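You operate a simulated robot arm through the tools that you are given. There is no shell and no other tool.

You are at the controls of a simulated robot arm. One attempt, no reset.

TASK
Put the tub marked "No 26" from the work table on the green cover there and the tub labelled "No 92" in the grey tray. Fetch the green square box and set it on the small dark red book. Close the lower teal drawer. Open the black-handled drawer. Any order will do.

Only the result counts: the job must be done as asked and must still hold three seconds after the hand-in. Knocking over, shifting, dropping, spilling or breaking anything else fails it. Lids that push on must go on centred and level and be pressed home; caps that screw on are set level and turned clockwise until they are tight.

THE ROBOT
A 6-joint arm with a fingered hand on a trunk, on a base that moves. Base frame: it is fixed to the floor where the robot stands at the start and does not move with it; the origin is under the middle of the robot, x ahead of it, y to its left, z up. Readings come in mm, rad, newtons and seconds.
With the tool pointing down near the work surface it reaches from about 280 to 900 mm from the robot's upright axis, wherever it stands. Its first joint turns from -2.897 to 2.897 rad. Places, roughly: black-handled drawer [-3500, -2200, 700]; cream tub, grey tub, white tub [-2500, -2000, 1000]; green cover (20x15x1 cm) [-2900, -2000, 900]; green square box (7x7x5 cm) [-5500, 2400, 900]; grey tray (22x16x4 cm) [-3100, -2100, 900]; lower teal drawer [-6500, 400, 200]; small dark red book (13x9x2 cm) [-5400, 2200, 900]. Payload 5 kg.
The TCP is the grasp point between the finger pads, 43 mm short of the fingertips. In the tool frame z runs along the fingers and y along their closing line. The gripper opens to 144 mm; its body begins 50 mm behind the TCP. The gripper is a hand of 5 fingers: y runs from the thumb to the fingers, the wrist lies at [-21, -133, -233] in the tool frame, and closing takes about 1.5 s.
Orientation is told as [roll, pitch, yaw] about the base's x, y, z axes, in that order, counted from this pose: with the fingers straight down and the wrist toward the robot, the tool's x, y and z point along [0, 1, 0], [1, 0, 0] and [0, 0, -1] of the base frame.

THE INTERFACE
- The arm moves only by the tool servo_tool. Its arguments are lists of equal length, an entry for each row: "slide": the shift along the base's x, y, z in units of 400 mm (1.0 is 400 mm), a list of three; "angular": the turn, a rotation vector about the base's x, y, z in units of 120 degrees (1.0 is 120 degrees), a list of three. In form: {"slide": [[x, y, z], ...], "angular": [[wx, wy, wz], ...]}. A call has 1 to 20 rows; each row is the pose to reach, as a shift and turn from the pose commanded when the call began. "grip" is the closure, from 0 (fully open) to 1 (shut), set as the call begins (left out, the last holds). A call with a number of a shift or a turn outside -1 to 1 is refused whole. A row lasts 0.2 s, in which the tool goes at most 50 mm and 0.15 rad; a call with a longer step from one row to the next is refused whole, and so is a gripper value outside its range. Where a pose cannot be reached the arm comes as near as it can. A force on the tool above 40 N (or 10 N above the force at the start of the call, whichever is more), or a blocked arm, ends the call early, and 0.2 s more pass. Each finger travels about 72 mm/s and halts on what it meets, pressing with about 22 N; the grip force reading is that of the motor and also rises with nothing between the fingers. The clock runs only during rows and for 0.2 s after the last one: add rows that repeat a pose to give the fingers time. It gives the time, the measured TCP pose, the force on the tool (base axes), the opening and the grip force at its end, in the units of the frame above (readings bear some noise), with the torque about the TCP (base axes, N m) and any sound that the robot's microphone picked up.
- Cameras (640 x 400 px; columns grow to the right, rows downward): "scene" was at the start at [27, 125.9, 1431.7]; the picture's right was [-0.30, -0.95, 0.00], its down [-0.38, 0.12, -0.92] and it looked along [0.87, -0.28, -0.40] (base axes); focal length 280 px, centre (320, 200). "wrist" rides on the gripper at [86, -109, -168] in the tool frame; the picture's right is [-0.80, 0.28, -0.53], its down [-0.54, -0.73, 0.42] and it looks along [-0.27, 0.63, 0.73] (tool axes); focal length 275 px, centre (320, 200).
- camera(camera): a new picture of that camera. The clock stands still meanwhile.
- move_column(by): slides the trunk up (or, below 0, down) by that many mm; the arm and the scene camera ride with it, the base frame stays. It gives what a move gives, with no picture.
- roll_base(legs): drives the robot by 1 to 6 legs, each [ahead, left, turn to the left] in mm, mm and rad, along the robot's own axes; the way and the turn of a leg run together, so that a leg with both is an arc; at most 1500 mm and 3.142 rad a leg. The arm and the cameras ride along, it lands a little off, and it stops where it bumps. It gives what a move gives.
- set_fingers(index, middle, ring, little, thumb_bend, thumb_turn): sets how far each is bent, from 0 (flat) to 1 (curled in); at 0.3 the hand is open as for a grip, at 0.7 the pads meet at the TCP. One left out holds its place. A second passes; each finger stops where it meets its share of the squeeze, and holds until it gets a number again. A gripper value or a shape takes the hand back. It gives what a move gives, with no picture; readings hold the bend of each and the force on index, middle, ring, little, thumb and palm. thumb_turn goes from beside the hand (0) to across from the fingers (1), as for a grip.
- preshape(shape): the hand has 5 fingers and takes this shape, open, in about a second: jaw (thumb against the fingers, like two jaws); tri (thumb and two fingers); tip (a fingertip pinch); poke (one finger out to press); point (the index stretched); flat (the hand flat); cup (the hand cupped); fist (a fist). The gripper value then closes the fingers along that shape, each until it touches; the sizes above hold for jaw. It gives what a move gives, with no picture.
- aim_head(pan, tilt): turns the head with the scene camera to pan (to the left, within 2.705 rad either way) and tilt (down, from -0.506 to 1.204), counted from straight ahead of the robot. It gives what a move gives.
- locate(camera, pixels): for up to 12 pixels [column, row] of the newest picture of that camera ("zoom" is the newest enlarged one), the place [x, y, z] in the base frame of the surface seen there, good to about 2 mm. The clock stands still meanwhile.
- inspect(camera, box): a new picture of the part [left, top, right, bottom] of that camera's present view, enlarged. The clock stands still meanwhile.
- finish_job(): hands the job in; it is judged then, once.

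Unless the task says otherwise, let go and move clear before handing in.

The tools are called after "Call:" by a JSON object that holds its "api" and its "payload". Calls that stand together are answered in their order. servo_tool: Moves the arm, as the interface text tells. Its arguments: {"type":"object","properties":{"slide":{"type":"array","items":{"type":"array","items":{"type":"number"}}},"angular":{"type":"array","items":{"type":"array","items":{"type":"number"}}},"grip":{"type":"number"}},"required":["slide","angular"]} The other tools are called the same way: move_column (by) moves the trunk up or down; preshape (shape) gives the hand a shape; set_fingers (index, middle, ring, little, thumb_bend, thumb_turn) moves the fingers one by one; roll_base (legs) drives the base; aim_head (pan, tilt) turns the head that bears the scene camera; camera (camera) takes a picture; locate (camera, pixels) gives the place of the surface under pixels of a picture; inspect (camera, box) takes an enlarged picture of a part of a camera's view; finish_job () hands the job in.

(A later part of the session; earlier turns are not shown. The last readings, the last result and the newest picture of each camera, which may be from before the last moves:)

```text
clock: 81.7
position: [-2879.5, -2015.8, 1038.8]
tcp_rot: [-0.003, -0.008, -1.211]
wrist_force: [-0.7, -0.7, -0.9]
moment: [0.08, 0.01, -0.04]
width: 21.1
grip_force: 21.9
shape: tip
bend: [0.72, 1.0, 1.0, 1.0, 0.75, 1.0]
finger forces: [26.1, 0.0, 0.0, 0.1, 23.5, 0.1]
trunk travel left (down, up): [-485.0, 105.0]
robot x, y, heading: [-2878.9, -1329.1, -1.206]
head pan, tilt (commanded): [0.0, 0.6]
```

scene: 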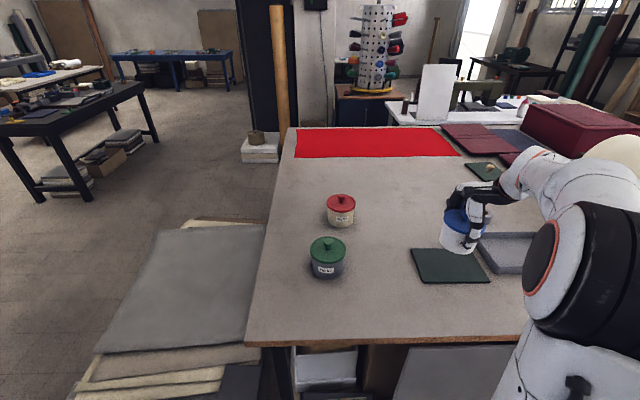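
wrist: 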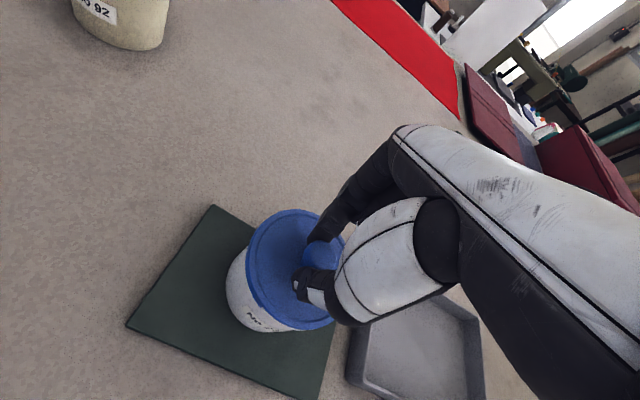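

The cover now carries the weight (−0.9 N). Opening the pinch with the gripper value so both tips open together.

Call:
{"api": "servo_tool", "payload": {"slide": [[0, 0, 0], [0, 0, 0], [0, 0, 0], [0, 0, 0], [0, 0, 0]], "angular": [[0, 0, 0], [0, 0, 0], [0, 0, 0], [0, 0, 0], [0, 0, 0]], "grip": 0.5}}

Call:
{"api": "servo_tool", "payload": {"slide": [[0, 0, 0.02], [0, 0, 0.07], [0, 0, 0.15], [0, 0, 0.25], [0, 0, 0.35], [0, 0, 0.35]], "angular": [[0, 0, 0], [0, 0, 0], [0, 0, 0], [0, 0, 0], [0, 0, 0], [0, 0, 0]]}}

Call:
{"api": "inspect", "payload": {"camera": "scene", "box": [420, 190, 500, 290]}}

Call:
{"api": "inspect", "payload": {"camera": "wrist", "box": [180, 190, 350, 360]}}

```text
clock: 82.9
position: [-2879.2, -2014.5, 1039.2]
tcp_rot: [-0.004, -0.007, -1.21]
wrist_force: [-0.3, 0.0, 1.9]
moment: [0.05, 0.01, 0.01]
width: 71.8
grip_force: 0.1
shape: tip
bend: [0.73, 0.98, 0.99, 0.99, 0.71, 1.0]
finger forces: [0.8, 0.1, 0.0, 0.1, 1.9, 0.0]
trunk travel left (down, up): [-485.0, 105.0]
robot x, y, heading: [-2873.4, -1328.1, -1.209]
head pan, tilt (commanded): [0.0, 0.6]
```

```text
clock: 84.3
position: [-2879.9, -2016.3, 1181.8]
tcp_rot: [-0.004, -0.007, -1.208]
wrist_force: [-0.5, 0.0, -0.1]
moment: [-0.02, 0.05, 0.01]
width: 71.8
grip_force: 0.1
shape: tip
bend: [0.73, 0.98, 0.99, 0.99, 0.7, 1.0]
finger forces: [0.0, 0.1, 0.0, 0.0, 0.0, 0.0]
trunk travel left (down, up): [-485.0, 105.0]
robot x, y, heading: [-2876.7, -1326.7, -1.208]
head pan, tilt (commanded): [0.0, 0.6]
```

```text
4.00 times, centred on (460, 240) of scene
```

zoom: 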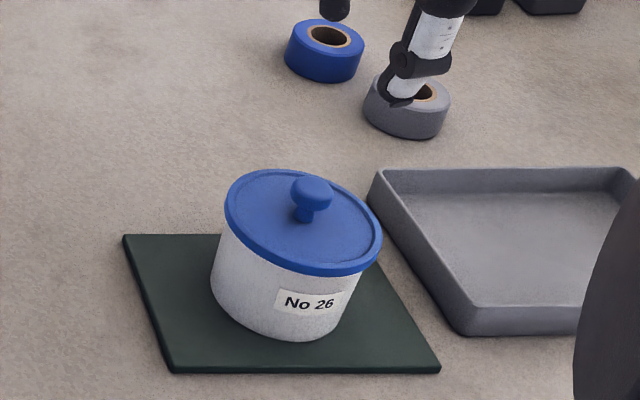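

```text
2.35 times, centred on (265, 275) of wrist
```

zoom: 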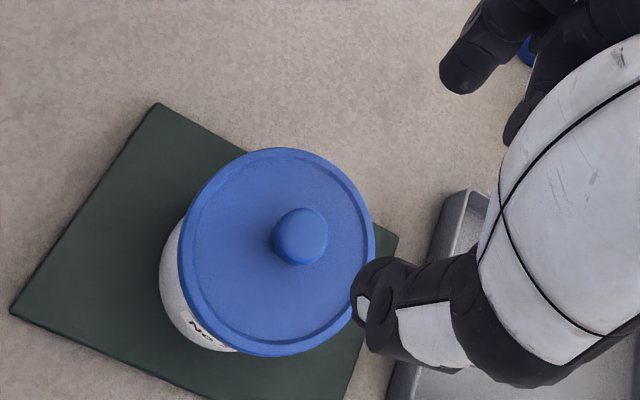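

Tub No 26 stands centred on the cover with its lid level and centred. Next is No 92: I'll use the same knob pinch, which lifts the tub with its latched lid. Measuring the red lid.

Call:
{"api": "camera", "payload": {"camera": "scene"}}

Call:
{"api": "inspect", "payload": {"camera": "scene", "box": [310, 180, 374, 240]}}

Call:
{"api": "locate", "payload": {"camera": "zoom", "pixels": [[217, 143], [215, 135], [310, 110], [310, 95], [300, 105], [320, 105], [310, 190], [398, 140], [310, 125], [250, 175], [370, 175], [250, 110]]}}

```text
taken
```

scene: 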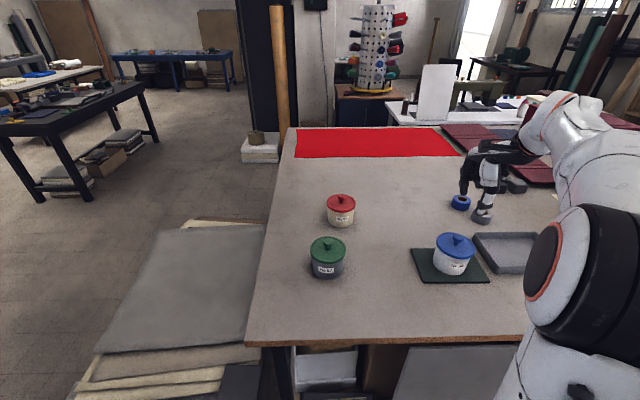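

```text
6.67 times, centred on (342, 210) of scene
```

zoom: 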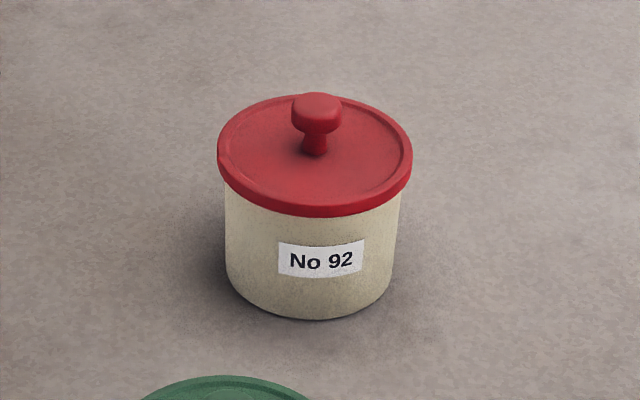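

```text
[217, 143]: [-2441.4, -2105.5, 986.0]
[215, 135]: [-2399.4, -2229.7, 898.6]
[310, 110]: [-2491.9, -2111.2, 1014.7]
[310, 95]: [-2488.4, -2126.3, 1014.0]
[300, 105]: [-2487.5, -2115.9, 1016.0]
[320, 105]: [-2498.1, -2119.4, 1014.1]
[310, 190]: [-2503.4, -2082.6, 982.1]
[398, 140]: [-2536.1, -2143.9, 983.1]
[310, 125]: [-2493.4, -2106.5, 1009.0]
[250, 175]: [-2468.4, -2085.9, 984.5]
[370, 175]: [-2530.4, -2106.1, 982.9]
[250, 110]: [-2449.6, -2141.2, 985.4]
```

Red knob centre is about (-2495,-2118.5), top z≈1015. Moving the open pinch over it at a safe height.

Call:
{"api": "servo_tool", "payload": {"slide": [[0.1, -0.027, 0], [0.2, -0.054, 0], [0.3, -0.081, 0], [0.4, -0.108, 0], [0.5, -0.135, -0.03], [0.6, -0.162, -0.06], [0.7, -0.189, -0.1], [0.8, -0.216, -0.14], [0.9, -0.24, -0.17], [0.9625, -0.255, -0.18], [0.9625, -0.255, -0.18]], "angular": [[0, 0, 0], [0, 0, 0], [0, 0, 0], [0, 0, 0], [0, 0, 0], [0, 0, 0], [0, 0, 0], [0, 0, 0], [0, 0, 0], [0, 0, 0], [0, 0, 0]]}}

Call:
{"api": "camera", "payload": {"camera": "wrist"}}

Call:
{"api": "inspect", "payload": {"camera": "wrist", "box": [180, 190, 350, 360]}}

```text
clock: 86.7
position: [-2493.4, -2115.3, 1109.5]
tcp_rot: [-0.003, -0.008, -1.211]
wrist_force: [0.1, 0.0, -0.4]
moment: [-0.03, 0.04, -0.02]
width: 71.9
grip_force: 0.0
shape: tip
bend: [0.73, 0.98, 0.99, 0.99, 0.7, 1.0]
finger forces: [0.0, 0.1, 0.0, 0.0, 0.0, 0.0]
trunk travel left (down, up): [-485.0, 105.0]
robot x, y, heading: [-2877.1, -1325.7, -1.209]
head pan, tilt (commanded): [0.0, 0.6]
```

```text
taken
```

wrist: 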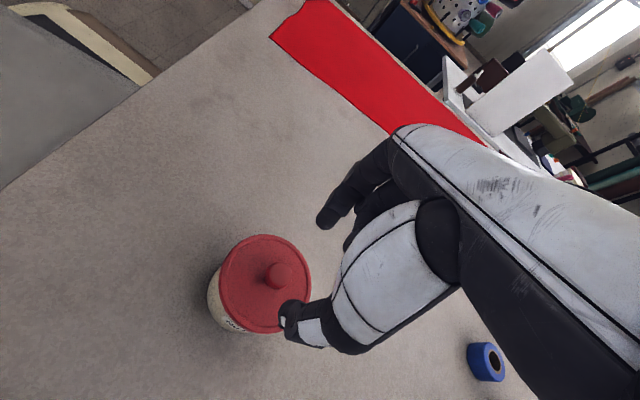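

```text
2.35 times, centred on (265, 275) of wrist
```

zoom: 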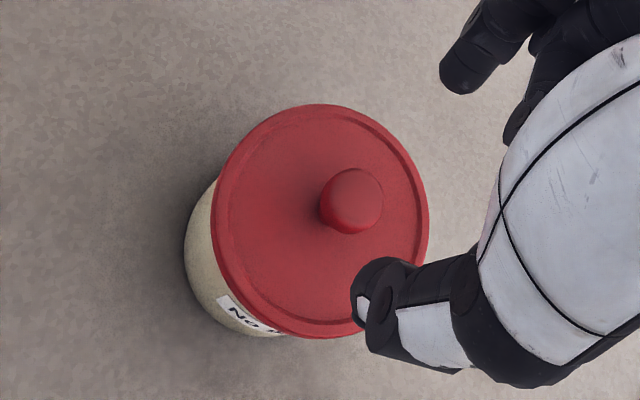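

Call:
{"api": "locate", "payload": {"camera": "zoom", "pixels": [[216, 225], [235, 155], [316, 108], [390, 150], [425, 210], [420, 270], [300, 333], [235, 285], [355, 198], [352, 180], [370, 205], [335, 195]]}}

```text
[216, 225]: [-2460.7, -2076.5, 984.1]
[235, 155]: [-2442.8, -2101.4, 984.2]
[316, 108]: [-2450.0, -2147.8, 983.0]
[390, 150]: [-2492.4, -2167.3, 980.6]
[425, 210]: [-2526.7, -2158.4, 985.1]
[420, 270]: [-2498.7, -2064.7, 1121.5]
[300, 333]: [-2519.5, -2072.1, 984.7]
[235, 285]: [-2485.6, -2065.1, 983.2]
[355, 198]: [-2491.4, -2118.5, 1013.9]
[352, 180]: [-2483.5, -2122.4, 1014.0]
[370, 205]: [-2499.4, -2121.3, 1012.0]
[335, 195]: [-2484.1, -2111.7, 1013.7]
```

Lid/knob centre ≈ (-2494,-2118). Descending to the same relative height as before (TCP z≈1031) with the pinch open, then closing on the knob.

Call:
{"api": "servo_tool", "payload": {"slide": [[-0.0015, -0.007, -0.05], [-0.0015, -0.007, -0.1], [-0.0015, -0.007, -0.15], [-0.0015, -0.007, -0.18], [-0.0015, -0.007, -0.195], [-0.0015, -0.007, -0.195]], "angular": [[0, 0, 0], [0, 0, 0], [0, 0, 0], [0, 0, 0], [0, 0, 0], [0, 0, 0]]}}

Call:
{"api": "inspect", "payload": {"camera": "wrist", "box": [200, 180, 370, 350]}}

Call:
{"api": "inspect", "payload": {"camera": "scene", "box": [300, 160, 390, 250]}}

```text
clock: 88.1
position: [-2496.4, -2118.8, 1031.6]
tcp_rot: [-0.001, -0.009, -1.208]
wrist_force: [-0.6, -0.5, 2.2]
moment: [0.14, 0.0, 0.02]
width: 71.7
grip_force: 0.0
shape: tip
bend: [0.73, 0.98, 0.99, 0.99, 0.71, 1.0]
finger forces: [0.0, 0.0, 0.0, 0.0, 2.7, 0.1]
trunk travel left (down, up): [-485.0, 105.0]
robot x, y, heading: [-2876.3, -1328.7, -1.21]
head pan, tilt (commanded): [0.0, 0.6]
```

```text
2.35 times, centred on (285, 265) of wrist
```

zoom: 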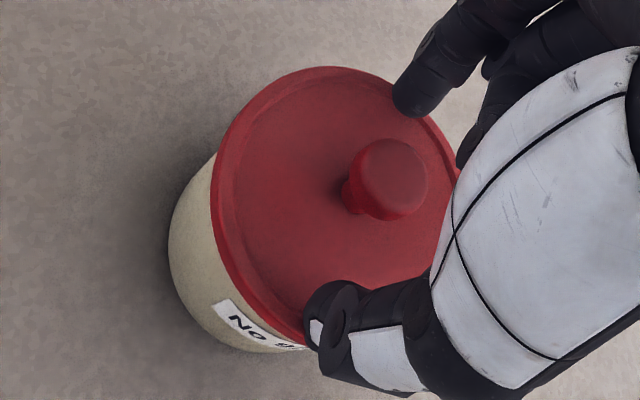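

```text
4.44 times, centred on (345, 205) of scene
```

zoom: 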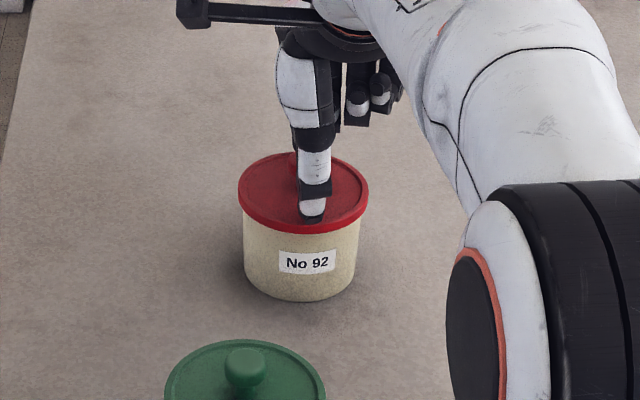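

The thumb tip lightly touches the lid (2.7 N). I'll raise 2.5 mm and close the pinch.

Call:
{"api": "servo_tool", "payload": {"slide": [[0, 0, 0.006], [0, 0, 0.006]], "angular": [[0, 0, 0], [0, 0, 0]]}}

Call:
{"api": "servo_tool", "payload": {"slide": [[0, 0, 0], [0, 0, 0], [0, 0, 0], [0, 0, 0], [0, 0, 0], [0, 0, 0]], "angular": [[0, 0, 0], [0, 0, 0], [0, 0, 0], [0, 0, 0], [0, 0, 0], [0, 0, 0]], "grip": 1.0}}

Call:
{"api": "inspect", "payload": {"camera": "wrist", "box": [200, 180, 370, 350]}}

Call:
{"api": "inspect", "payload": {"camera": "scene", "box": [300, 160, 390, 250]}}

```text
clock: 88.7
position: [-2495.9, -2119.0, 1032.3]
tcp_rot: [-0.004, -0.007, -1.209]
wrist_force: [0.8, -0.3, 0.2]
moment: [0.03, -0.01, 0.04]
width: 71.7
grip_force: 0.1
shape: tip
bend: [0.73, 0.98, 0.99, 0.99, 0.71, 1.0]
finger forces: [0.0, 0.0, 0.0, 0.0, 0.0, 0.0]
trunk travel left (down, up): [-485.0, 105.0]
robot x, y, heading: [-2877.7, -1329.4, -1.212]
head pan, tilt (commanded): [0.0, 0.6]
```

```text
clock: 90.1
position: [-2495.1, -2119.5, 1031.1]
tcp_rot: [-0.002, -0.007, -1.208]
wrist_force: [0.3, 0.9, -5.4]
moment: [0.01, 0.02, 0.0]
width: 20.7
grip_force: 22.0
shape: tip
bend: [0.72, 1.0, 1.0, 1.0, 0.74, 1.0]
finger forces: [18.4, 0.1, 0.0, 0.0, 18.3, 0.0]
trunk travel left (down, up): [-485.0, 105.0]
robot x, y, heading: [-2880.4, -1326.1, -1.209]
head pan, tilt (commanded): [0.0, 0.6]
```

```text
2.35 times, centred on (285, 265) of wrist
```

zoom: 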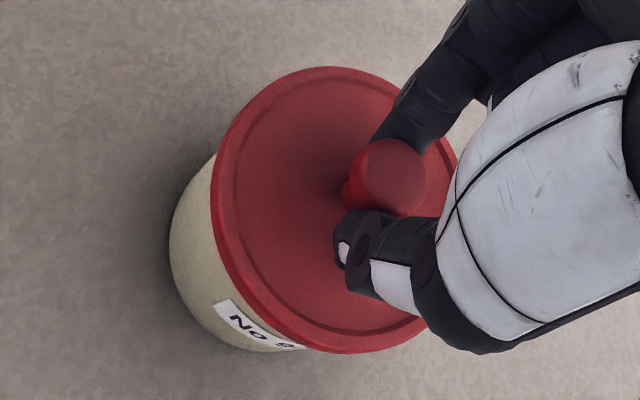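

```text
4.44 times, centred on (345, 205) of scene
```

zoom: 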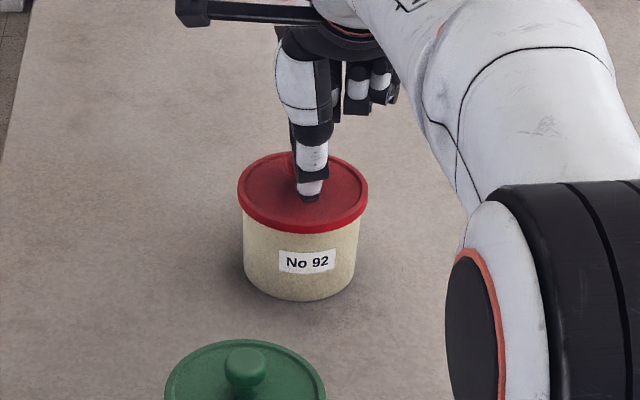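

Knob gripped, no snap, lid still centred. Lifting slowly and checking that the tub comes along.

Call:
{"api": "servo_tool", "payload": {"slide": [[0, 0, 0.006], [0, 0, 0.015], [0, 0, 0.03], [0, 0, 0.05], [0, 0, 0.05]], "angular": [[0, 0, 0], [0, 0, 0], [0, 0, 0], [0, 0, 0], [0, 0, 0]]}}

Call:
{"api": "inspect", "payload": {"camera": "scene", "box": [300, 160, 390, 250]}}

```text
clock: 91.3
position: [-2496.8, -2119.4, 1050.4]
tcp_rot: [-0.004, -0.008, -1.21]
wrist_force: [-0.6, -0.8, -6.0]
moment: [0.0, 0.0, -0.02]
width: 20.7
grip_force: 21.5
shape: tip
bend: [0.72, 1.0, 1.0, 1.0, 0.74, 1.0]
finger forces: [18.6, 0.1, 0.0, 0.0, 18.3, 0.0]
trunk travel left (down, up): [-485.0, 105.0]
robot x, y, heading: [-2878.0, -1326.7, -1.211]
head pan, tilt (commanded): [0.0, 0.6]
```

```text
4.44 times, centred on (345, 205) of scene
```

zoom: 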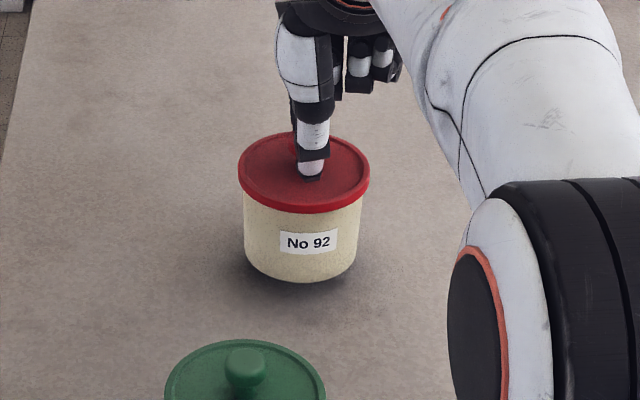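

No 92 hangs level with its lid on. I'll raise the trunk 100 mm to gain height for passing over, then lift a bit more.

Call:
{"api": "move_column", "payload": {"by": 100}}

Call:
{"api": "servo_tool", "payload": {"slide": [[0, 0, 0.03], [0, 0, 0.07], [0, 0, 0.1], [0, 0, 0.1]], "angular": [[0, 0, 0], [0, 0, 0], [0, 0, 0], [0, 0, 0]]}}

Call:
{"api": "camera", "payload": {"camera": "wrist"}}

```text
clock: 92.7
position: [-2495.3, -2119.3, 1151.4]
tcp_rot: [-0.003, -0.006, -1.21]
wrist_force: [0.0, 0.2, -6.5]
moment: [-0.02, 0.01, -0.02]
width: 20.6
grip_force: 22.2
shape: tip
bend: [0.72, 1.0, 1.0, 1.0, 0.74, 1.0]
finger forces: [18.7, 0.1, 0.0, 0.0, 18.4, 0.1]
trunk travel left (down, up): [-585.0, 5.0]
robot x, y, heading: [-2877.5, -1327.9, -1.208]
head pan, tilt (commanded): [0.0, 0.6]
```

```text
clock: 93.7
position: [-2496.0, -2120.3, 1191.2]
tcp_rot: [-0.004, -0.007, -1.209]
wrist_force: [-0.6, -0.4, -5.9]
moment: [0.0, -0.01, 0.0]
width: 20.8
grip_force: 21.6
shape: tip
bend: [0.72, 1.0, 1.0, 1.0, 0.74, 1.0]
finger forces: [18.7, 0.0, 0.0, 0.1, 18.2, 0.0]
trunk travel left (down, up): [-585.0, 5.0]
robot x, y, heading: [-2877.3, -1328.5, -1.209]
head pan, tilt (commanded): [0.0, 0.6]
```

```text
taken
```

wrist: 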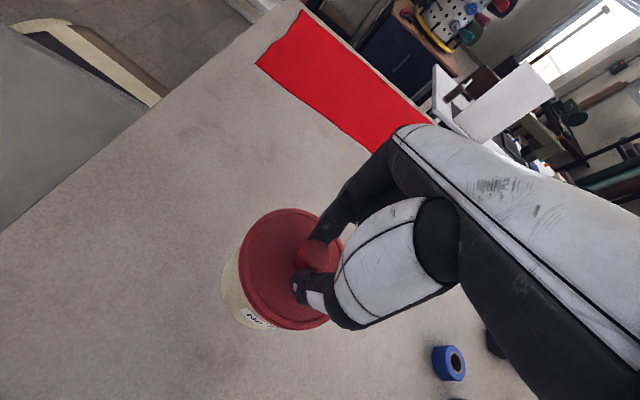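

Carrying No 92 at z 1191 (bottom at ~1060, above the blue knob at 1022) toward the tray, in two calls.

Call:
{"api": "servo_tool", "payload": {"slide": [[-0.06, 0, 0], [-0.14, 0, 0], [-0.23, 0, 0], [-0.33, 0, 0], [-0.43, 0, 0], [-0.53, 0, 0], [-0.63, 0, 0], [-0.73, 0, 0], [-0.83, 0, 0], [-0.91, 0, 0], [-0.96, 0, 0], [-0.96, 0, 0]], "angular": [[0, 0, 0], [0, 0, 0], [0, 0, 0], [0, 0, 0], [0, 0, 0], [0, 0, 0], [0, 0, 0], [0, 0, 0], [0, 0, 0], [0, 0, 0], [0, 0, 0], [0, 0, 0]]}}

Call:
{"api": "servo_tool", "payload": {"slide": [[-0.06, -0.01, 0], [-0.14, -0.02, 0], [-0.23, -0.03, 0], [-0.33, -0.045, 0], [-0.41, -0.055, 0], [-0.48, -0.062, 0], [-0.52, -0.062, 0], [-0.52, -0.062, 0]], "angular": [[0, 0, 0], [0, 0, 0], [0, 0, 0], [0, 0, 0], [0, 0, 0], [0, 0, 0], [0, 0, 0], [0, 0, 0]]}}

Call:
{"api": "camera", "payload": {"camera": "wrist"}}

Call:
{"api": "camera", "payload": {"camera": "scene"}}

```text
clock: 96.3
position: [-2879.1, -2118.6, 1190.4]
tcp_rot: [-0.002, -0.007, -1.21]
wrist_force: [0.8, 0.6, -0.8]
moment: [-0.01, 0.04, 0.0]
width: 21.0
grip_force: 22.0
shape: tip
bend: [0.72, 1.0, 1.0, 1.0, 0.74, 1.0]
finger forces: [21.4, 0.0, 0.0, 0.0, 19.1, 0.1]
trunk travel left (down, up): [-585.0, 5.0]
robot x, y, heading: [-2877.5, -1325.0, -1.209]
head pan, tilt (commanded): [0.0, 0.6]
heard: snap
```

```text
clock: 98.1
position: [-3087.7, -2142.0, 1190.7]
tcp_rot: [-0.002, -0.007, -1.209]
wrist_force: [-0.3, 1.0, -0.3]
moment: [0.0, 0.02, 0.02]
width: 21.0
grip_force: 21.9
shape: tip
bend: [0.72, 1.0, 1.0, 1.0, 0.74, 1.0]
finger forces: [21.6, 0.0, 0.0, 0.1, 19.0, 0.0]
trunk travel left (down, up): [-585.0, 5.0]
robot x, y, heading: [-2876.2, -1327.6, -1.209]
head pan, tilt (commanded): [0.0, 0.6]
```

```text
taken
```

wrist: 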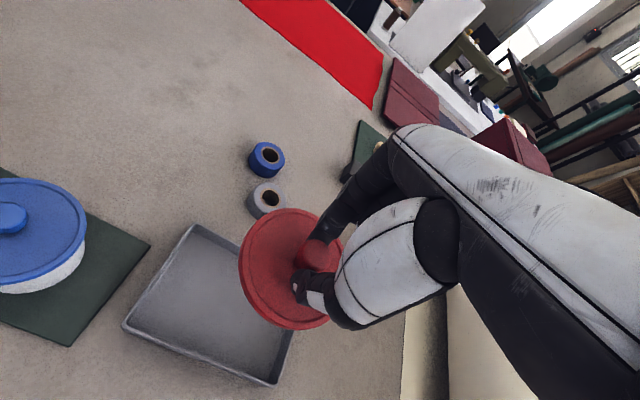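

```text
taken
```

scene: 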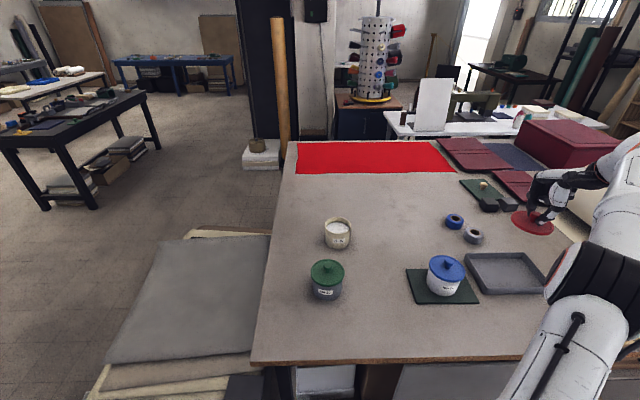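

The red lid let go and the tub dropped back onto the table near its start, upright at (337,233). I'll inspect it for damage or spill.

Call:
{"api": "inspect", "payload": {"camera": "scene", "box": [300, 200, 380, 270]}}

Call:
{"api": "locate", "payload": {"camera": "zoom", "pixels": [[210, 140], [225, 105], [290, 85], [365, 100], [405, 140], [380, 175], [310, 190], [240, 175], [300, 130], [300, 160], [260, 280], [350, 270]]}}

```text
5.71 times, centred on (340, 235) of scene
```

zoom: 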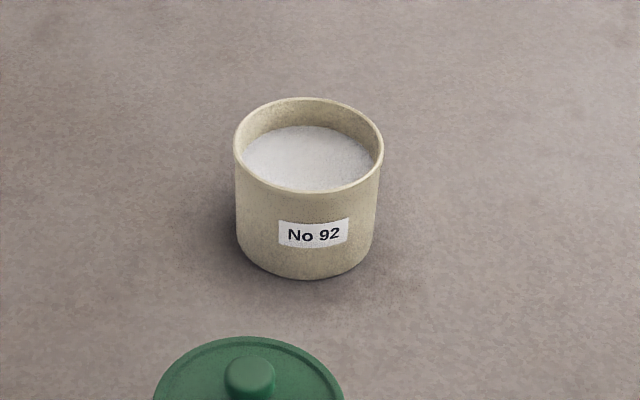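

```text
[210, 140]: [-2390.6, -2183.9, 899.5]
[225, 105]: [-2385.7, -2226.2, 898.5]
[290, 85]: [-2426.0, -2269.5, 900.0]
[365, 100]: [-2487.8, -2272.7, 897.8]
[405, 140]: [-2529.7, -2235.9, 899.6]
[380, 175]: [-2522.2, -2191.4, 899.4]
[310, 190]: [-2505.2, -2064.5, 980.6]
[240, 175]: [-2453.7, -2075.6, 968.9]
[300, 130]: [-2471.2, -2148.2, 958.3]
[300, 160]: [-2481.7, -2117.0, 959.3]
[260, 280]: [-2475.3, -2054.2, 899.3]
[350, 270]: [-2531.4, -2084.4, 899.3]
```

The tub landed upright with its powder still inside (level z 959) and no spill visible around it. New plan: set the red lid down on a free spot, carry the open tub by its body with the jaw grip, then re-seat the lid in the tray. First, put the lid at about (-2700,-2000).

Call:
{"api": "servo_tool", "payload": {"slide": [[0.08, 0.029, 0], [0.18, 0.066, 0], [0.28, 0.102, 0], [0.38, 0.139, 0], [0.48, 0.175, 0], [0.58, 0.212, 0], [0.68, 0.249, 0], [0.78, 0.285, 0], [0.88, 0.322, 0], [0.95, 0.348, 0], [0.97, 0.355, 0], [0.97, 0.355, 0]], "angular": [[0, 0, 0], [0, 0, 0], [0, 0, 0], [0, 0, 0], [0, 0, 0], [0, 0, 0], [0, 0, 0], [0, 0, 0], [0, 0, 0], [0, 0, 0], [0, 0, 0], [0, 0, 0]]}}

Call:
{"api": "servo_tool", "payload": {"slide": [[0, 0, -0.1], [0, 0, -0.2], [0, 0, -0.3], [0, 0, -0.4], [0, 0, -0.48], [0, 0, -0.52], [0, 0, -0.54], [0, 0, -0.54]], "angular": [[0, 0, 0], [0, 0, 0], [0, 0, 0], [0, 0, 0], [0, 0, 0], [0, 0, 0], [0, 0, 0], [0, 0, 0]]}}

Call:
{"api": "camera", "payload": {"camera": "scene"}}

Call:
{"api": "camera", "payload": {"camera": "wrist"}}

```text
clock: 100.7
position: [-2698.5, -2001.6, 1191.0]
tcp_rot: [-0.003, -0.007, -1.209]
wrist_force: [-0.3, -0.2, -0.6]
moment: [-0.03, -0.01, 0.03]
width: 21.2
grip_force: 21.7
shape: tip
bend: [0.72, 1.0, 1.0, 1.0, 0.74, 1.0]
finger forces: [22.3, 0.0, 0.1, 0.0, 18.6, 0.0]
trunk travel left (down, up): [-585.0, 5.0]
robot x, y, heading: [-2880.7, -1326.0, -1.204]
head pan, tilt (commanded): [0.0, 0.6]
```

```text
clock: 102.5
position: [-2698.0, -2000.3, 976.3]
tcp_rot: [-0.003, -0.006, -1.21]
wrist_force: [-0.2, 0.2, -0.9]
moment: [-0.05, 0.04, -0.01]
width: 21.0
grip_force: 22.0
shape: tip
bend: [0.72, 1.0, 1.0, 1.0, 0.74, 1.0]
finger forces: [23.3, 0.0, 0.0, 0.0, 18.5, 0.0]
trunk travel left (down, up): [-585.0, 5.0]
robot x, y, heading: [-2874.4, -1326.1, -1.209]
head pan, tilt (commanded): [0.0, 0.6]
```

```text
taken
```

scene: 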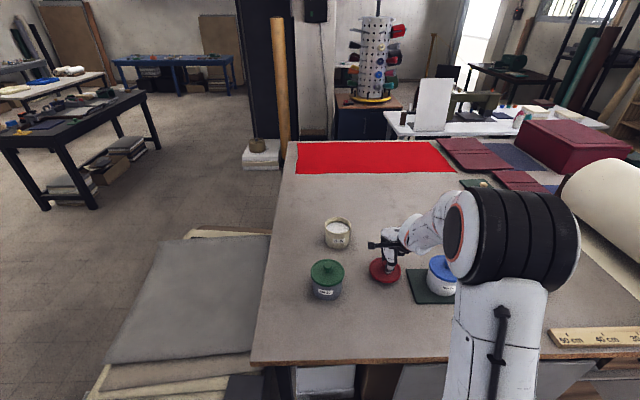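

```text
taken
```

wrist: 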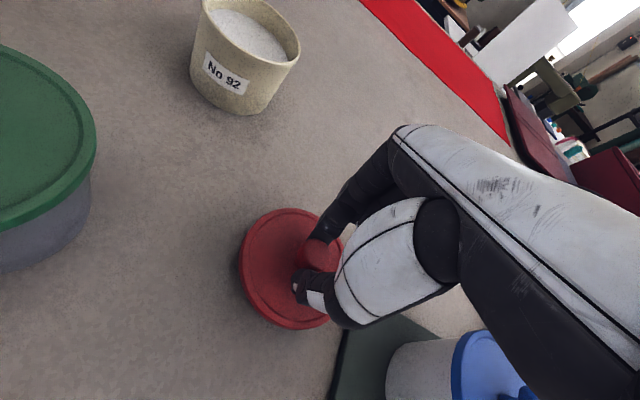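

The lid is ~15 mm above the table, clear of the other tubs. Lowering slowly to contact.

Call:
{"api": "servo_tool", "payload": {"slide": [[0, 0, -0.01], [0, 0, -0.02], [0, 0, -0.028], [0, 0, -0.034], [0, 0, -0.038], [0, 0, -0.042]], "angular": [[0, 0, 0], [0, 0, 0], [0, 0, 0], [0, 0, 0], [0, 0, 0], [0, 0, 0]]}}

Call:
{"api": "inspect", "payload": {"camera": "wrist", "box": [210, 180, 370, 360]}}

Call:
{"api": "inspect", "payload": {"camera": "scene", "box": [350, 220, 450, 300]}}

```text
clock: 103.9
position: [-2699.4, -2002.3, 958.8]
tcp_rot: [-0.001, -0.007, -1.208]
wrist_force: [0.7, 0.0, -0.5]
moment: [0.0, 0.0, 0.04]
width: 21.2
grip_force: 22.4
shape: tip
bend: [0.72, 1.0, 1.0, 1.0, 0.74, 1.0]
finger forces: [23.5, 0.1, 0.0, 0.1, 18.5, 0.1]
trunk travel left (down, up): [-585.0, 5.0]
robot x, y, heading: [-2877.3, -1328.6, -1.207]
head pan, tilt (commanded): [0.0, 0.6]
```

```text
2.22 times, centred on (290, 270) of wrist
```

zoom: 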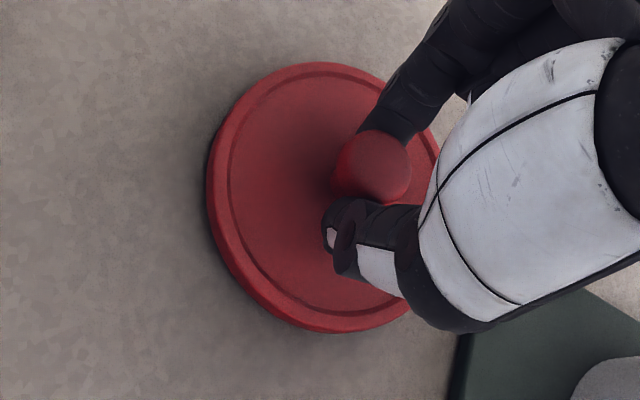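

```text
5.00 times, centred on (400, 260) of scene
```

zoom: 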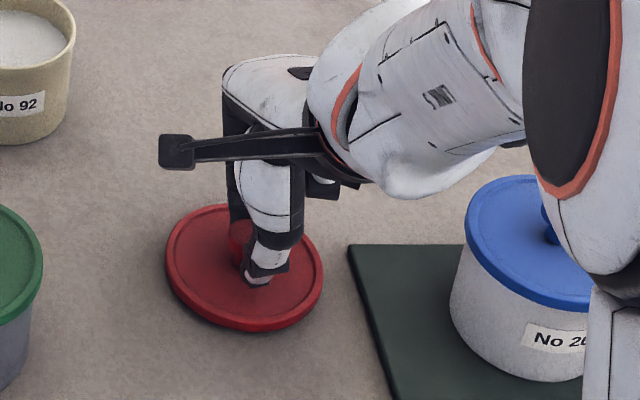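

No contact force yet. I'll continue down in small steps.

Call:
{"api": "servo_tool", "payload": {"slide": [[0, 0, -0.004], [0, 0, -0.008], [0, 0, -0.012], [0, 0, -0.012]], "angular": [[0, 0, 0], [0, 0, 0], [0, 0, 0], [0, 0, 0]]}}

Call:
{"api": "locate", "payload": {"camera": "wrist", "pixels": [[265, 270], [270, 240], [290, 300], [252, 300], [246, 310]]}}

```text
clock: 104.9
position: [-2699.2, -2000.8, 954.9]
tcp_rot: [-0.003, -0.006, -1.209]
wrist_force: [0.1, 0.3, -0.1]
moment: [-0.02, -0.01, 0.03]
width: 21.2
grip_force: 22.0
shape: tip
bend: [0.72, 1.0, 1.0, 1.0, 0.74, 1.0]
finger forces: [23.4, 0.1, 0.0, 0.0, 18.5, 0.0]
trunk travel left (down, up): [-585.0, 5.0]
robot x, y, heading: [-2872.7, -1324.9, -1.211]
head pan, tilt (commanded): [0.0, 0.6]
```

```text
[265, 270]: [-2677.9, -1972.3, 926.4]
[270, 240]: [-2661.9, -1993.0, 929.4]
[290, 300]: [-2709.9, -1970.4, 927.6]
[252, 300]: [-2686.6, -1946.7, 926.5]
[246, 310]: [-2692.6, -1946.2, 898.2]
```

Call:
{"api": "inspect", "payload": {"camera": "wrist", "box": [210, 180, 370, 360]}}

Call:
{"api": "locate", "payload": {"camera": "zoom", "pixels": [[250, 200], [280, 130], [300, 290], [214, 220], [240, 290], [222, 180], [200, 250], [380, 310]]}}

```text
2.22 times, centred on (290, 270) of wrist
```

zoom: 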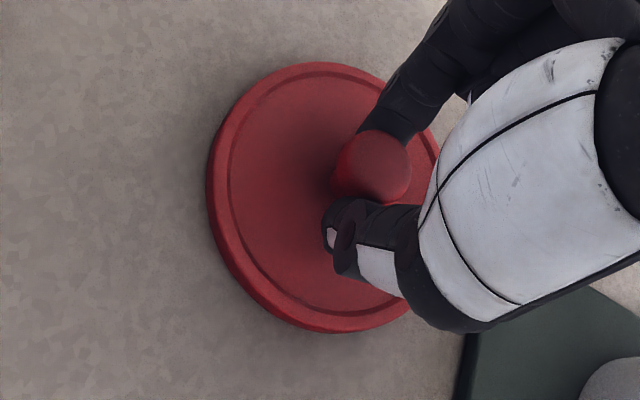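

```text
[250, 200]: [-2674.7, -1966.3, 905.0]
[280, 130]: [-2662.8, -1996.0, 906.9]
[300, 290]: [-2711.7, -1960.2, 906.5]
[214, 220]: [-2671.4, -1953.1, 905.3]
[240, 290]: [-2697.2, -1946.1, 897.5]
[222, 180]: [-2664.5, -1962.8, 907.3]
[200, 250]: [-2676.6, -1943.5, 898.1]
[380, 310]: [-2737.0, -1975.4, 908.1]
```

The lid plate is at z≈906, so the rim is almost touching. A few more millimetres.

Call:
{"api": "servo_tool", "payload": {"slide": [[0, 0, -0.003], [0, 0, -0.006], [0, 0, -0.009], [0, 0, -0.009]], "angular": [[0, 0, 0], [0, 0, 0], [0, 0, 0], [0, 0, 0]]}}

```text
clock: 105.9
position: [-2699.6, -2001.7, 953.3]
tcp_rot: [-0.003, -0.014, -1.209]
wrist_force: [0.7, 1.0, 20.0]
moment: [0.61, 0.05, 0.02]
width: 21.5
grip_force: 21.7
shape: tip
bend: [0.72, 1.0, 1.0, 1.0, 0.75, 1.0]
finger forces: [28.1, 0.0, 0.1, 0.0, 37.4, 0.0]
trunk travel left (down, up): [-585.0, 5.0]
robot x, y, heading: [-2876.5, -1327.0, -1.206]
head pan, tilt (commanded): [0.0, 0.6]
```

Contact (20 N). I'll relieve the pressure by 2 mm and open the pinch, then rise.

Call:
{"api": "servo_tool", "payload": {"slide": [[0, 0, 0.004], [0, 0, 0.005], [0, 0, 0.005]], "angular": [[0, 0, 0], [0, 0, 0], [0, 0, 0]]}}

Call:
{"api": "servo_tool", "payload": {"slide": [[0, 0, 0], [0, 0, 0], [0, 0, 0], [0, 0, 0], [0, 0, 0]], "angular": [[0, 0, 0], [0, 0, 0], [0, 0, 0], [0, 0, 0], [0, 0, 0]], "grip": 0.5}}

Call:
{"api": "servo_tool", "payload": {"slide": [[0, 0, 0.02], [0, 0, 0.08], [0, 0, 0.18], [0, 0, 0.3], [0, 0, 0.42], [0, 0, 0.5], [0, 0, 0.5]], "angular": [[0, 0, 0], [0, 0, 0], [0, 0, 0], [0, 0, 0], [0, 0, 0], [0, 0, 0], [0, 0, 0]]}}

Call:
{"api": "camera", "payload": {"camera": "scene"}}

Call:
{"api": "camera", "payload": {"camera": "wrist"}}

```text
clock: 106.7
position: [-2700.1, -2002.3, 953.3]
tcp_rot: [-0.002, -0.009, -1.21]
wrist_force: [1.2, -1.6, 14.4]
moment: [0.06, -0.15, 0.0]
width: 20.9
grip_force: 21.8
shape: tip
bend: [0.72, 1.0, 1.0, 1.0, 0.75, 1.0]
finger forces: [32.9, 0.0, 0.0, 0.0, 27.0, 0.1]
trunk travel left (down, up): [-585.0, 5.0]
robot x, y, heading: [-2879.6, -1325.0, -1.209]
head pan, tilt (commanded): [0.0, 0.6]
```

```text
clock: 107.9
position: [-2699.3, -2001.8, 954.2]
tcp_rot: [-0.003, -0.009, -1.209]
wrist_force: [0.3, -2.4, 12.1]
moment: [0.17, 0.06, 0.0]
width: 67.4
grip_force: 0.0
shape: tip
bend: [0.74, 0.98, 0.99, 0.99, 0.73, 1.0]
finger forces: [2.3, 0.1, 0.1, 0.0, 9.1, 0.0]
trunk travel left (down, up): [-585.0, 5.0]
robot x, y, heading: [-2874.3, -1328.6, -1.21]
head pan, tilt (commanded): [0.0, 0.6]
```

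```text
clock: 109.5
position: [-2698.7, -2000.5, 1152.9]
tcp_rot: [-0.002, -0.005, -1.21]
wrist_force: [0.4, -0.8, -0.8]
moment: [0.04, -0.04, 0.0]
width: 71.8
grip_force: 0.1
shape: tip
bend: [0.73, 0.98, 0.99, 0.99, 0.7, 1.0]
finger forces: [0.0, 0.0, 0.0, 0.1, 0.0, 0.0]
trunk travel left (down, up): [-585.0, 5.0]
robot x, y, heading: [-2878.3, -1327.6, -1.204]
head pan, tilt (commanded): [0.0, 0.6]
```

```text
taken
```

scene: 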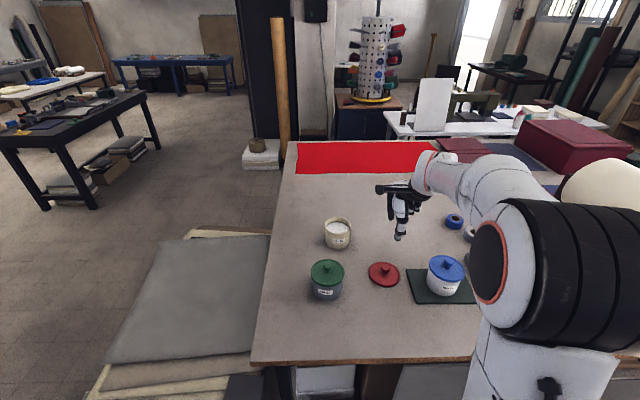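

```text
taken
```

wrist: 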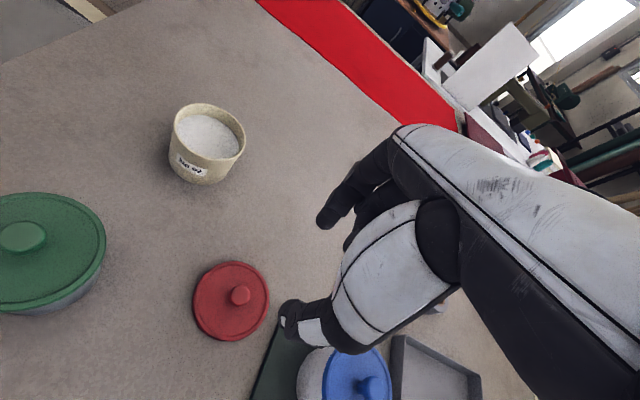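

The lid lies flat at (-2700,-2000). Now I'll switch to the jaw shape and move above the open tub No 92.

Call:
{"api": "preshape", "payload": {"shape": "jaw"}}

Call:
{"api": "servo_tool", "payload": {"slide": [[0.08, -0.043, 0], [0.18, -0.097, 0], [0.28, -0.15, 0], [0.38, -0.205, 0], [0.47, -0.253, 0], [0.52, -0.28, 0], [0.52, -0.28, 0]], "angular": [[0, 0, 0], [0, 0, 0], [0, 0, 0], [0, 0, 0], [0, 0, 0], [0, 0, 0], [0, 0, 0]]}}

Call:
{"api": "move_column", "payload": {"by": -80}}

Call:
{"api": "camera", "payload": {"camera": "wrist"}}

Call:
{"api": "inspect", "payload": {"camera": "wrist", "box": [170, 180, 370, 400]}}

```text
clock: 110.4
position: [-2699.3, -1999.6, 1153.3]
tcp_rot: [-0.005, -0.006, -1.209]
wrist_force: [0.3, -0.4, 0.0]
moment: [-0.02, -0.01, 0.01]
width: 143.7
grip_force: 0.1
shape: jaw
bend: [0.3, 0.3, 0.3, 0.3, 0.3, 0.98]
finger forces: [0.0, 0.0, 0.1, 0.0, 0.0, 0.0]
trunk travel left (down, up): [-585.0, 5.0]
robot x, y, heading: [-2877.3, -1328.5, -1.202]
head pan, tilt (commanded): [0.0, 0.6]
```

```text
clock: 112.0
position: [-2489.3, -2114.9, 1152.0]
tcp_rot: [-0.003, -0.006, -1.209]
wrist_force: [0.1, -0.4, 0.0]
moment: [-0.01, -0.02, 0.01]
width: 143.8
grip_force: 0.0
shape: jaw
bend: [0.3, 0.3, 0.3, 0.3, 0.3, 0.98]
finger forces: [0.1, 0.0, 0.0, 0.0, 0.0, 0.1]
trunk travel left (down, up): [-585.0, 5.0]
robot x, y, heading: [-2875.3, -1328.3, -1.212]
head pan, tilt (commanded): [0.0, 0.6]
```

```text
clock: 113.1
position: [-2489.2, -2114.9, 1072.3]
tcp_rot: [-0.004, -0.007, -1.207]
wrist_force: [-0.1, -0.1, 0.0]
moment: [-0.01, 0.01, 0.0]
width: 143.8
grip_force: 0.0
shape: jaw
bend: [0.3, 0.3, 0.3, 0.3, 0.3, 0.98]
finger forces: [0.0, 0.0, 0.0, 0.1, 0.0, 0.0]
trunk travel left (down, up): [-505.0, 85.0]
robot x, y, heading: [-2877.6, -1327.9, -1.203]
head pan, tilt (commanded): [0.0, 0.6]
```

```text
taken
```

wrist: 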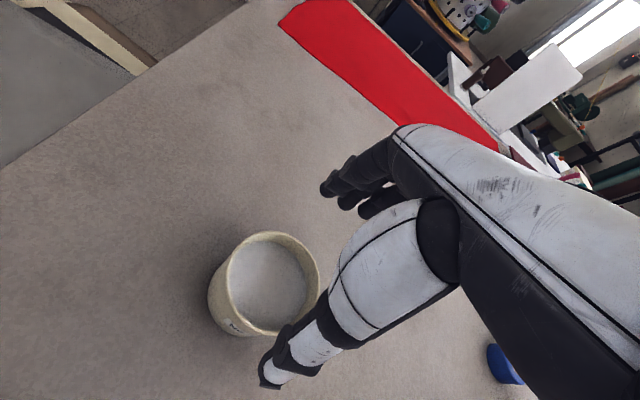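

```text
1.82 times, centred on (270, 290) of wrist
```

zoom: 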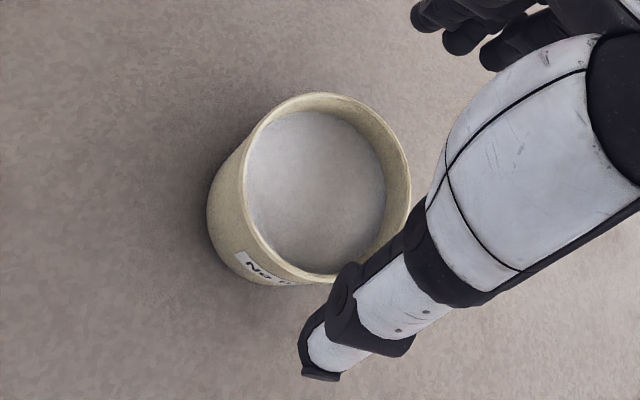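

Call:
{"api": "locate", "payload": {"camera": "zoom", "pixels": [[243, 180], [260, 125], [320, 95], [375, 115], [408, 180], [398, 225], [310, 278], [262, 245], [315, 180], [210, 215], [225, 250], [250, 275]]}}

```text
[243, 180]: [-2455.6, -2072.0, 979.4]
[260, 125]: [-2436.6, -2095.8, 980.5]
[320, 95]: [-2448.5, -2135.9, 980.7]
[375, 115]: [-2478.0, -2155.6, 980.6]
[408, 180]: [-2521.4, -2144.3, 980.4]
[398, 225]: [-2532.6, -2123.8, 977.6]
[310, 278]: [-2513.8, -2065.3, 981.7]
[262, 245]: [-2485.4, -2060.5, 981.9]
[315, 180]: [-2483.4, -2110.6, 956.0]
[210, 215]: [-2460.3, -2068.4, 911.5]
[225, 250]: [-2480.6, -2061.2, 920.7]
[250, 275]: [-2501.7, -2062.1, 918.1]
```

Tub rim centre ≈ (-2486.7,-2107.8). I'll offset the hand so the fingers travel more and the thumb less, then descend to z 976.

Call:
{"api": "servo_tool", "payload": {"slide": [[0.03, 0, 0], [0.03, 0, -0.06], [0.03, 0, -0.13], [0.03, 0, -0.19], [0.03, 0, -0.225], [0.03, 0, -0.24], [0.03, 0, -0.24]], "angular": [[0, 0, 0], [0, 0, 0], [0, 0, 0], [0, 0, 0], [0, 0, 0], [0, 0, 0], [0, 0, 0]]}}

Call:
{"api": "inspect", "payload": {"camera": "wrist", "box": [170, 180, 370, 400]}}

Call:
{"api": "inspect", "payload": {"camera": "scene", "box": [290, 160, 390, 260]}}

```text
clock: 114.7
position: [-2477.8, -2113.7, 976.3]
tcp_rot: [-0.002, -0.006, -1.209]
wrist_force: [-0.3, 0.9, 1.3]
moment: [0.08, 0.0, -0.05]
width: 143.9
grip_force: 0.1
shape: jaw
bend: [0.3, 0.3, 0.3, 0.3, 0.29, 0.97]
finger forces: [0.0, 0.0, 0.0, 0.0, 1.6, 0.1]
trunk travel left (down, up): [-505.0, 85.0]
robot x, y, heading: [-2876.8, -1327.8, -1.204]
head pan, tilt (commanded): [0.0, 0.6]
```

```text
1.82 times, centred on (270, 290) of wrist
```

zoom: 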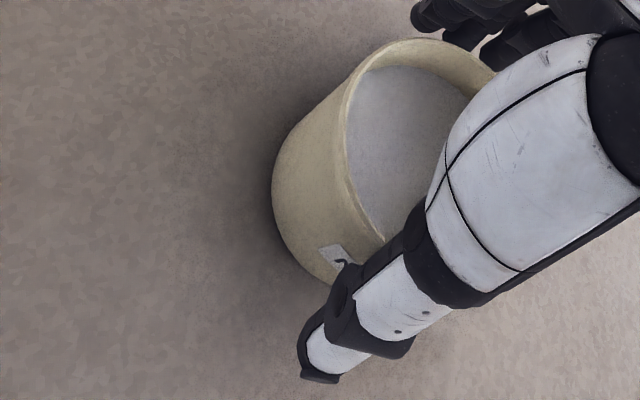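

```text
4.00 times, centred on (340, 210) of scene
```

zoom: 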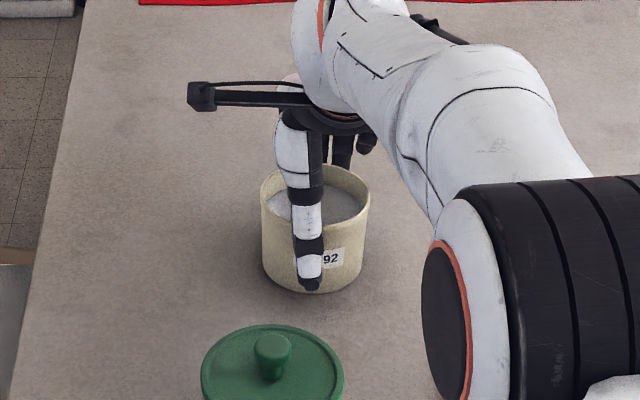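

The thumb already touches the wall lightly (1.6 N) along its length, so I'll keep it fixed and close only the four fingers onto the tub.

Call:
{"api": "set_fingers", "payload": {"index": 0.7, "middle": 0.7, "ring": 0.7, "little": 0.7, "thumb_bend": 0.35}}

Call:
{"api": "inspect", "payload": {"camera": "wrist", "box": [170, 160, 400, 400]}}

Call:
{"api": "inspect", "payload": {"camera": "scene", "box": [290, 160, 390, 260]}}

```text
clock: 115.7
position: [-2478.8, -2114.7, 975.5]
tcp_rot: [-0.003, -0.008, -1.208]
wrist_force: [0.1, -2.6, 0.8]
moment: [-0.47, -0.12, 0.03]
width: 112.2
grip_force: 21.1
shape: fingers
bend: [0.54, 0.57, 0.59, 0.7, 0.3, 0.96]
finger forces: [6.5, 7.7, 7.4, 0.1, 20.4, 0.0]
trunk travel left (down, up): [-505.0, 85.0]
robot x, y, heading: [-2877.5, -1326.9, -1.206]
head pan, tilt (commanded): [0.0, 0.6]
```

```text
1.67 times, centred on (285, 280) of wrist
```

zoom: 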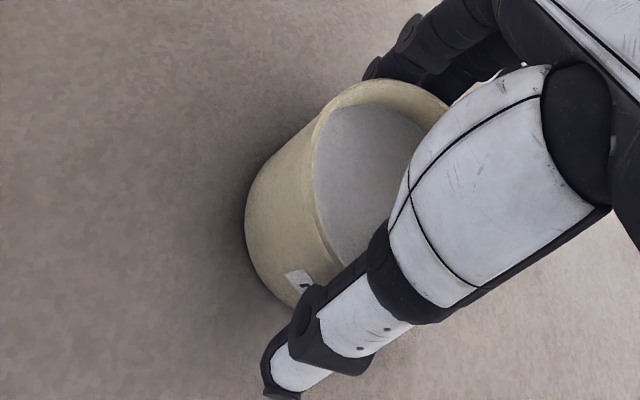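

```text
4.00 times, centred on (340, 210) of scene
```

zoom: 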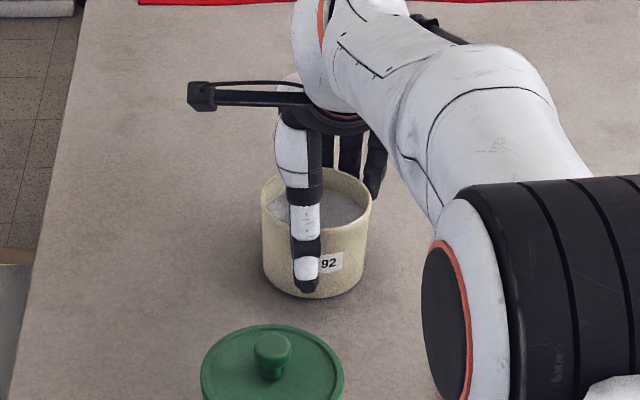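

A balanced grip: index/middle/ring 6.5–7.7 N against thumb 20 N. Lifting slowly.

Call:
{"api": "servo_tool", "payload": {"slide": [[0, 0, 0.008], [0, 0, 0.02], [0, 0, 0.04], [0, 0, 0.04]], "angular": [[0, 0, 0], [0, 0, 0], [0, 0, 0], [0, 0, 0]]}}

Call:
{"api": "inspect", "payload": {"camera": "wrist", "box": [170, 160, 400, 400]}}

Call:
{"api": "inspect", "payload": {"camera": "scene", "box": [290, 160, 390, 260]}}

```text
clock: 116.7
position: [-2477.2, -2113.2, 991.3]
tcp_rot: [-0.006, -0.008, -1.208]
wrist_force: [0.0, 0.1, -6.2]
moment: [-0.07, -0.09, -0.03]
width: 111.3
grip_force: 20.2
shape: fingers
bend: [0.54, 0.57, 0.6, 0.7, 0.3, 0.96]
finger forces: [6.6, 6.7, 7.1, 0.1, 20.2, 0.1]
trunk travel left (down, up): [-505.0, 85.0]
robot x, y, heading: [-2883.9, -1325.4, -1.213]
head pan, tilt (commanded): [0.0, 0.6]
```

```text
1.67 times, centred on (285, 280) of wrist
```

zoom: 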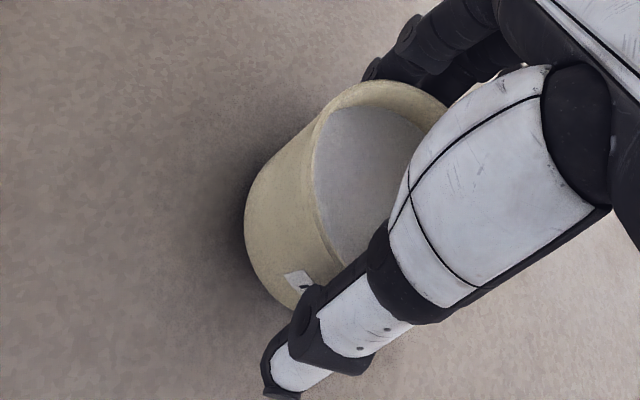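

```text
4.00 times, centred on (340, 210) of scene
```

zoom: 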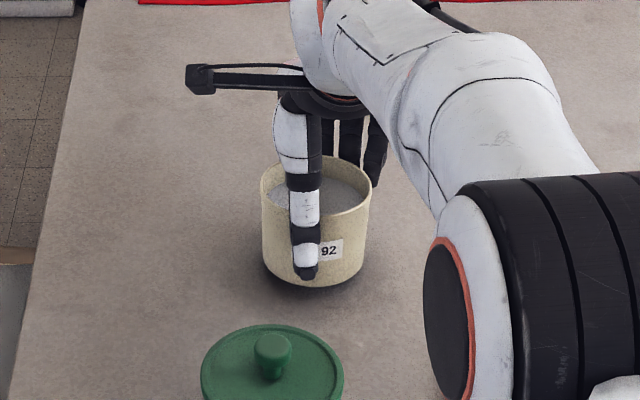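

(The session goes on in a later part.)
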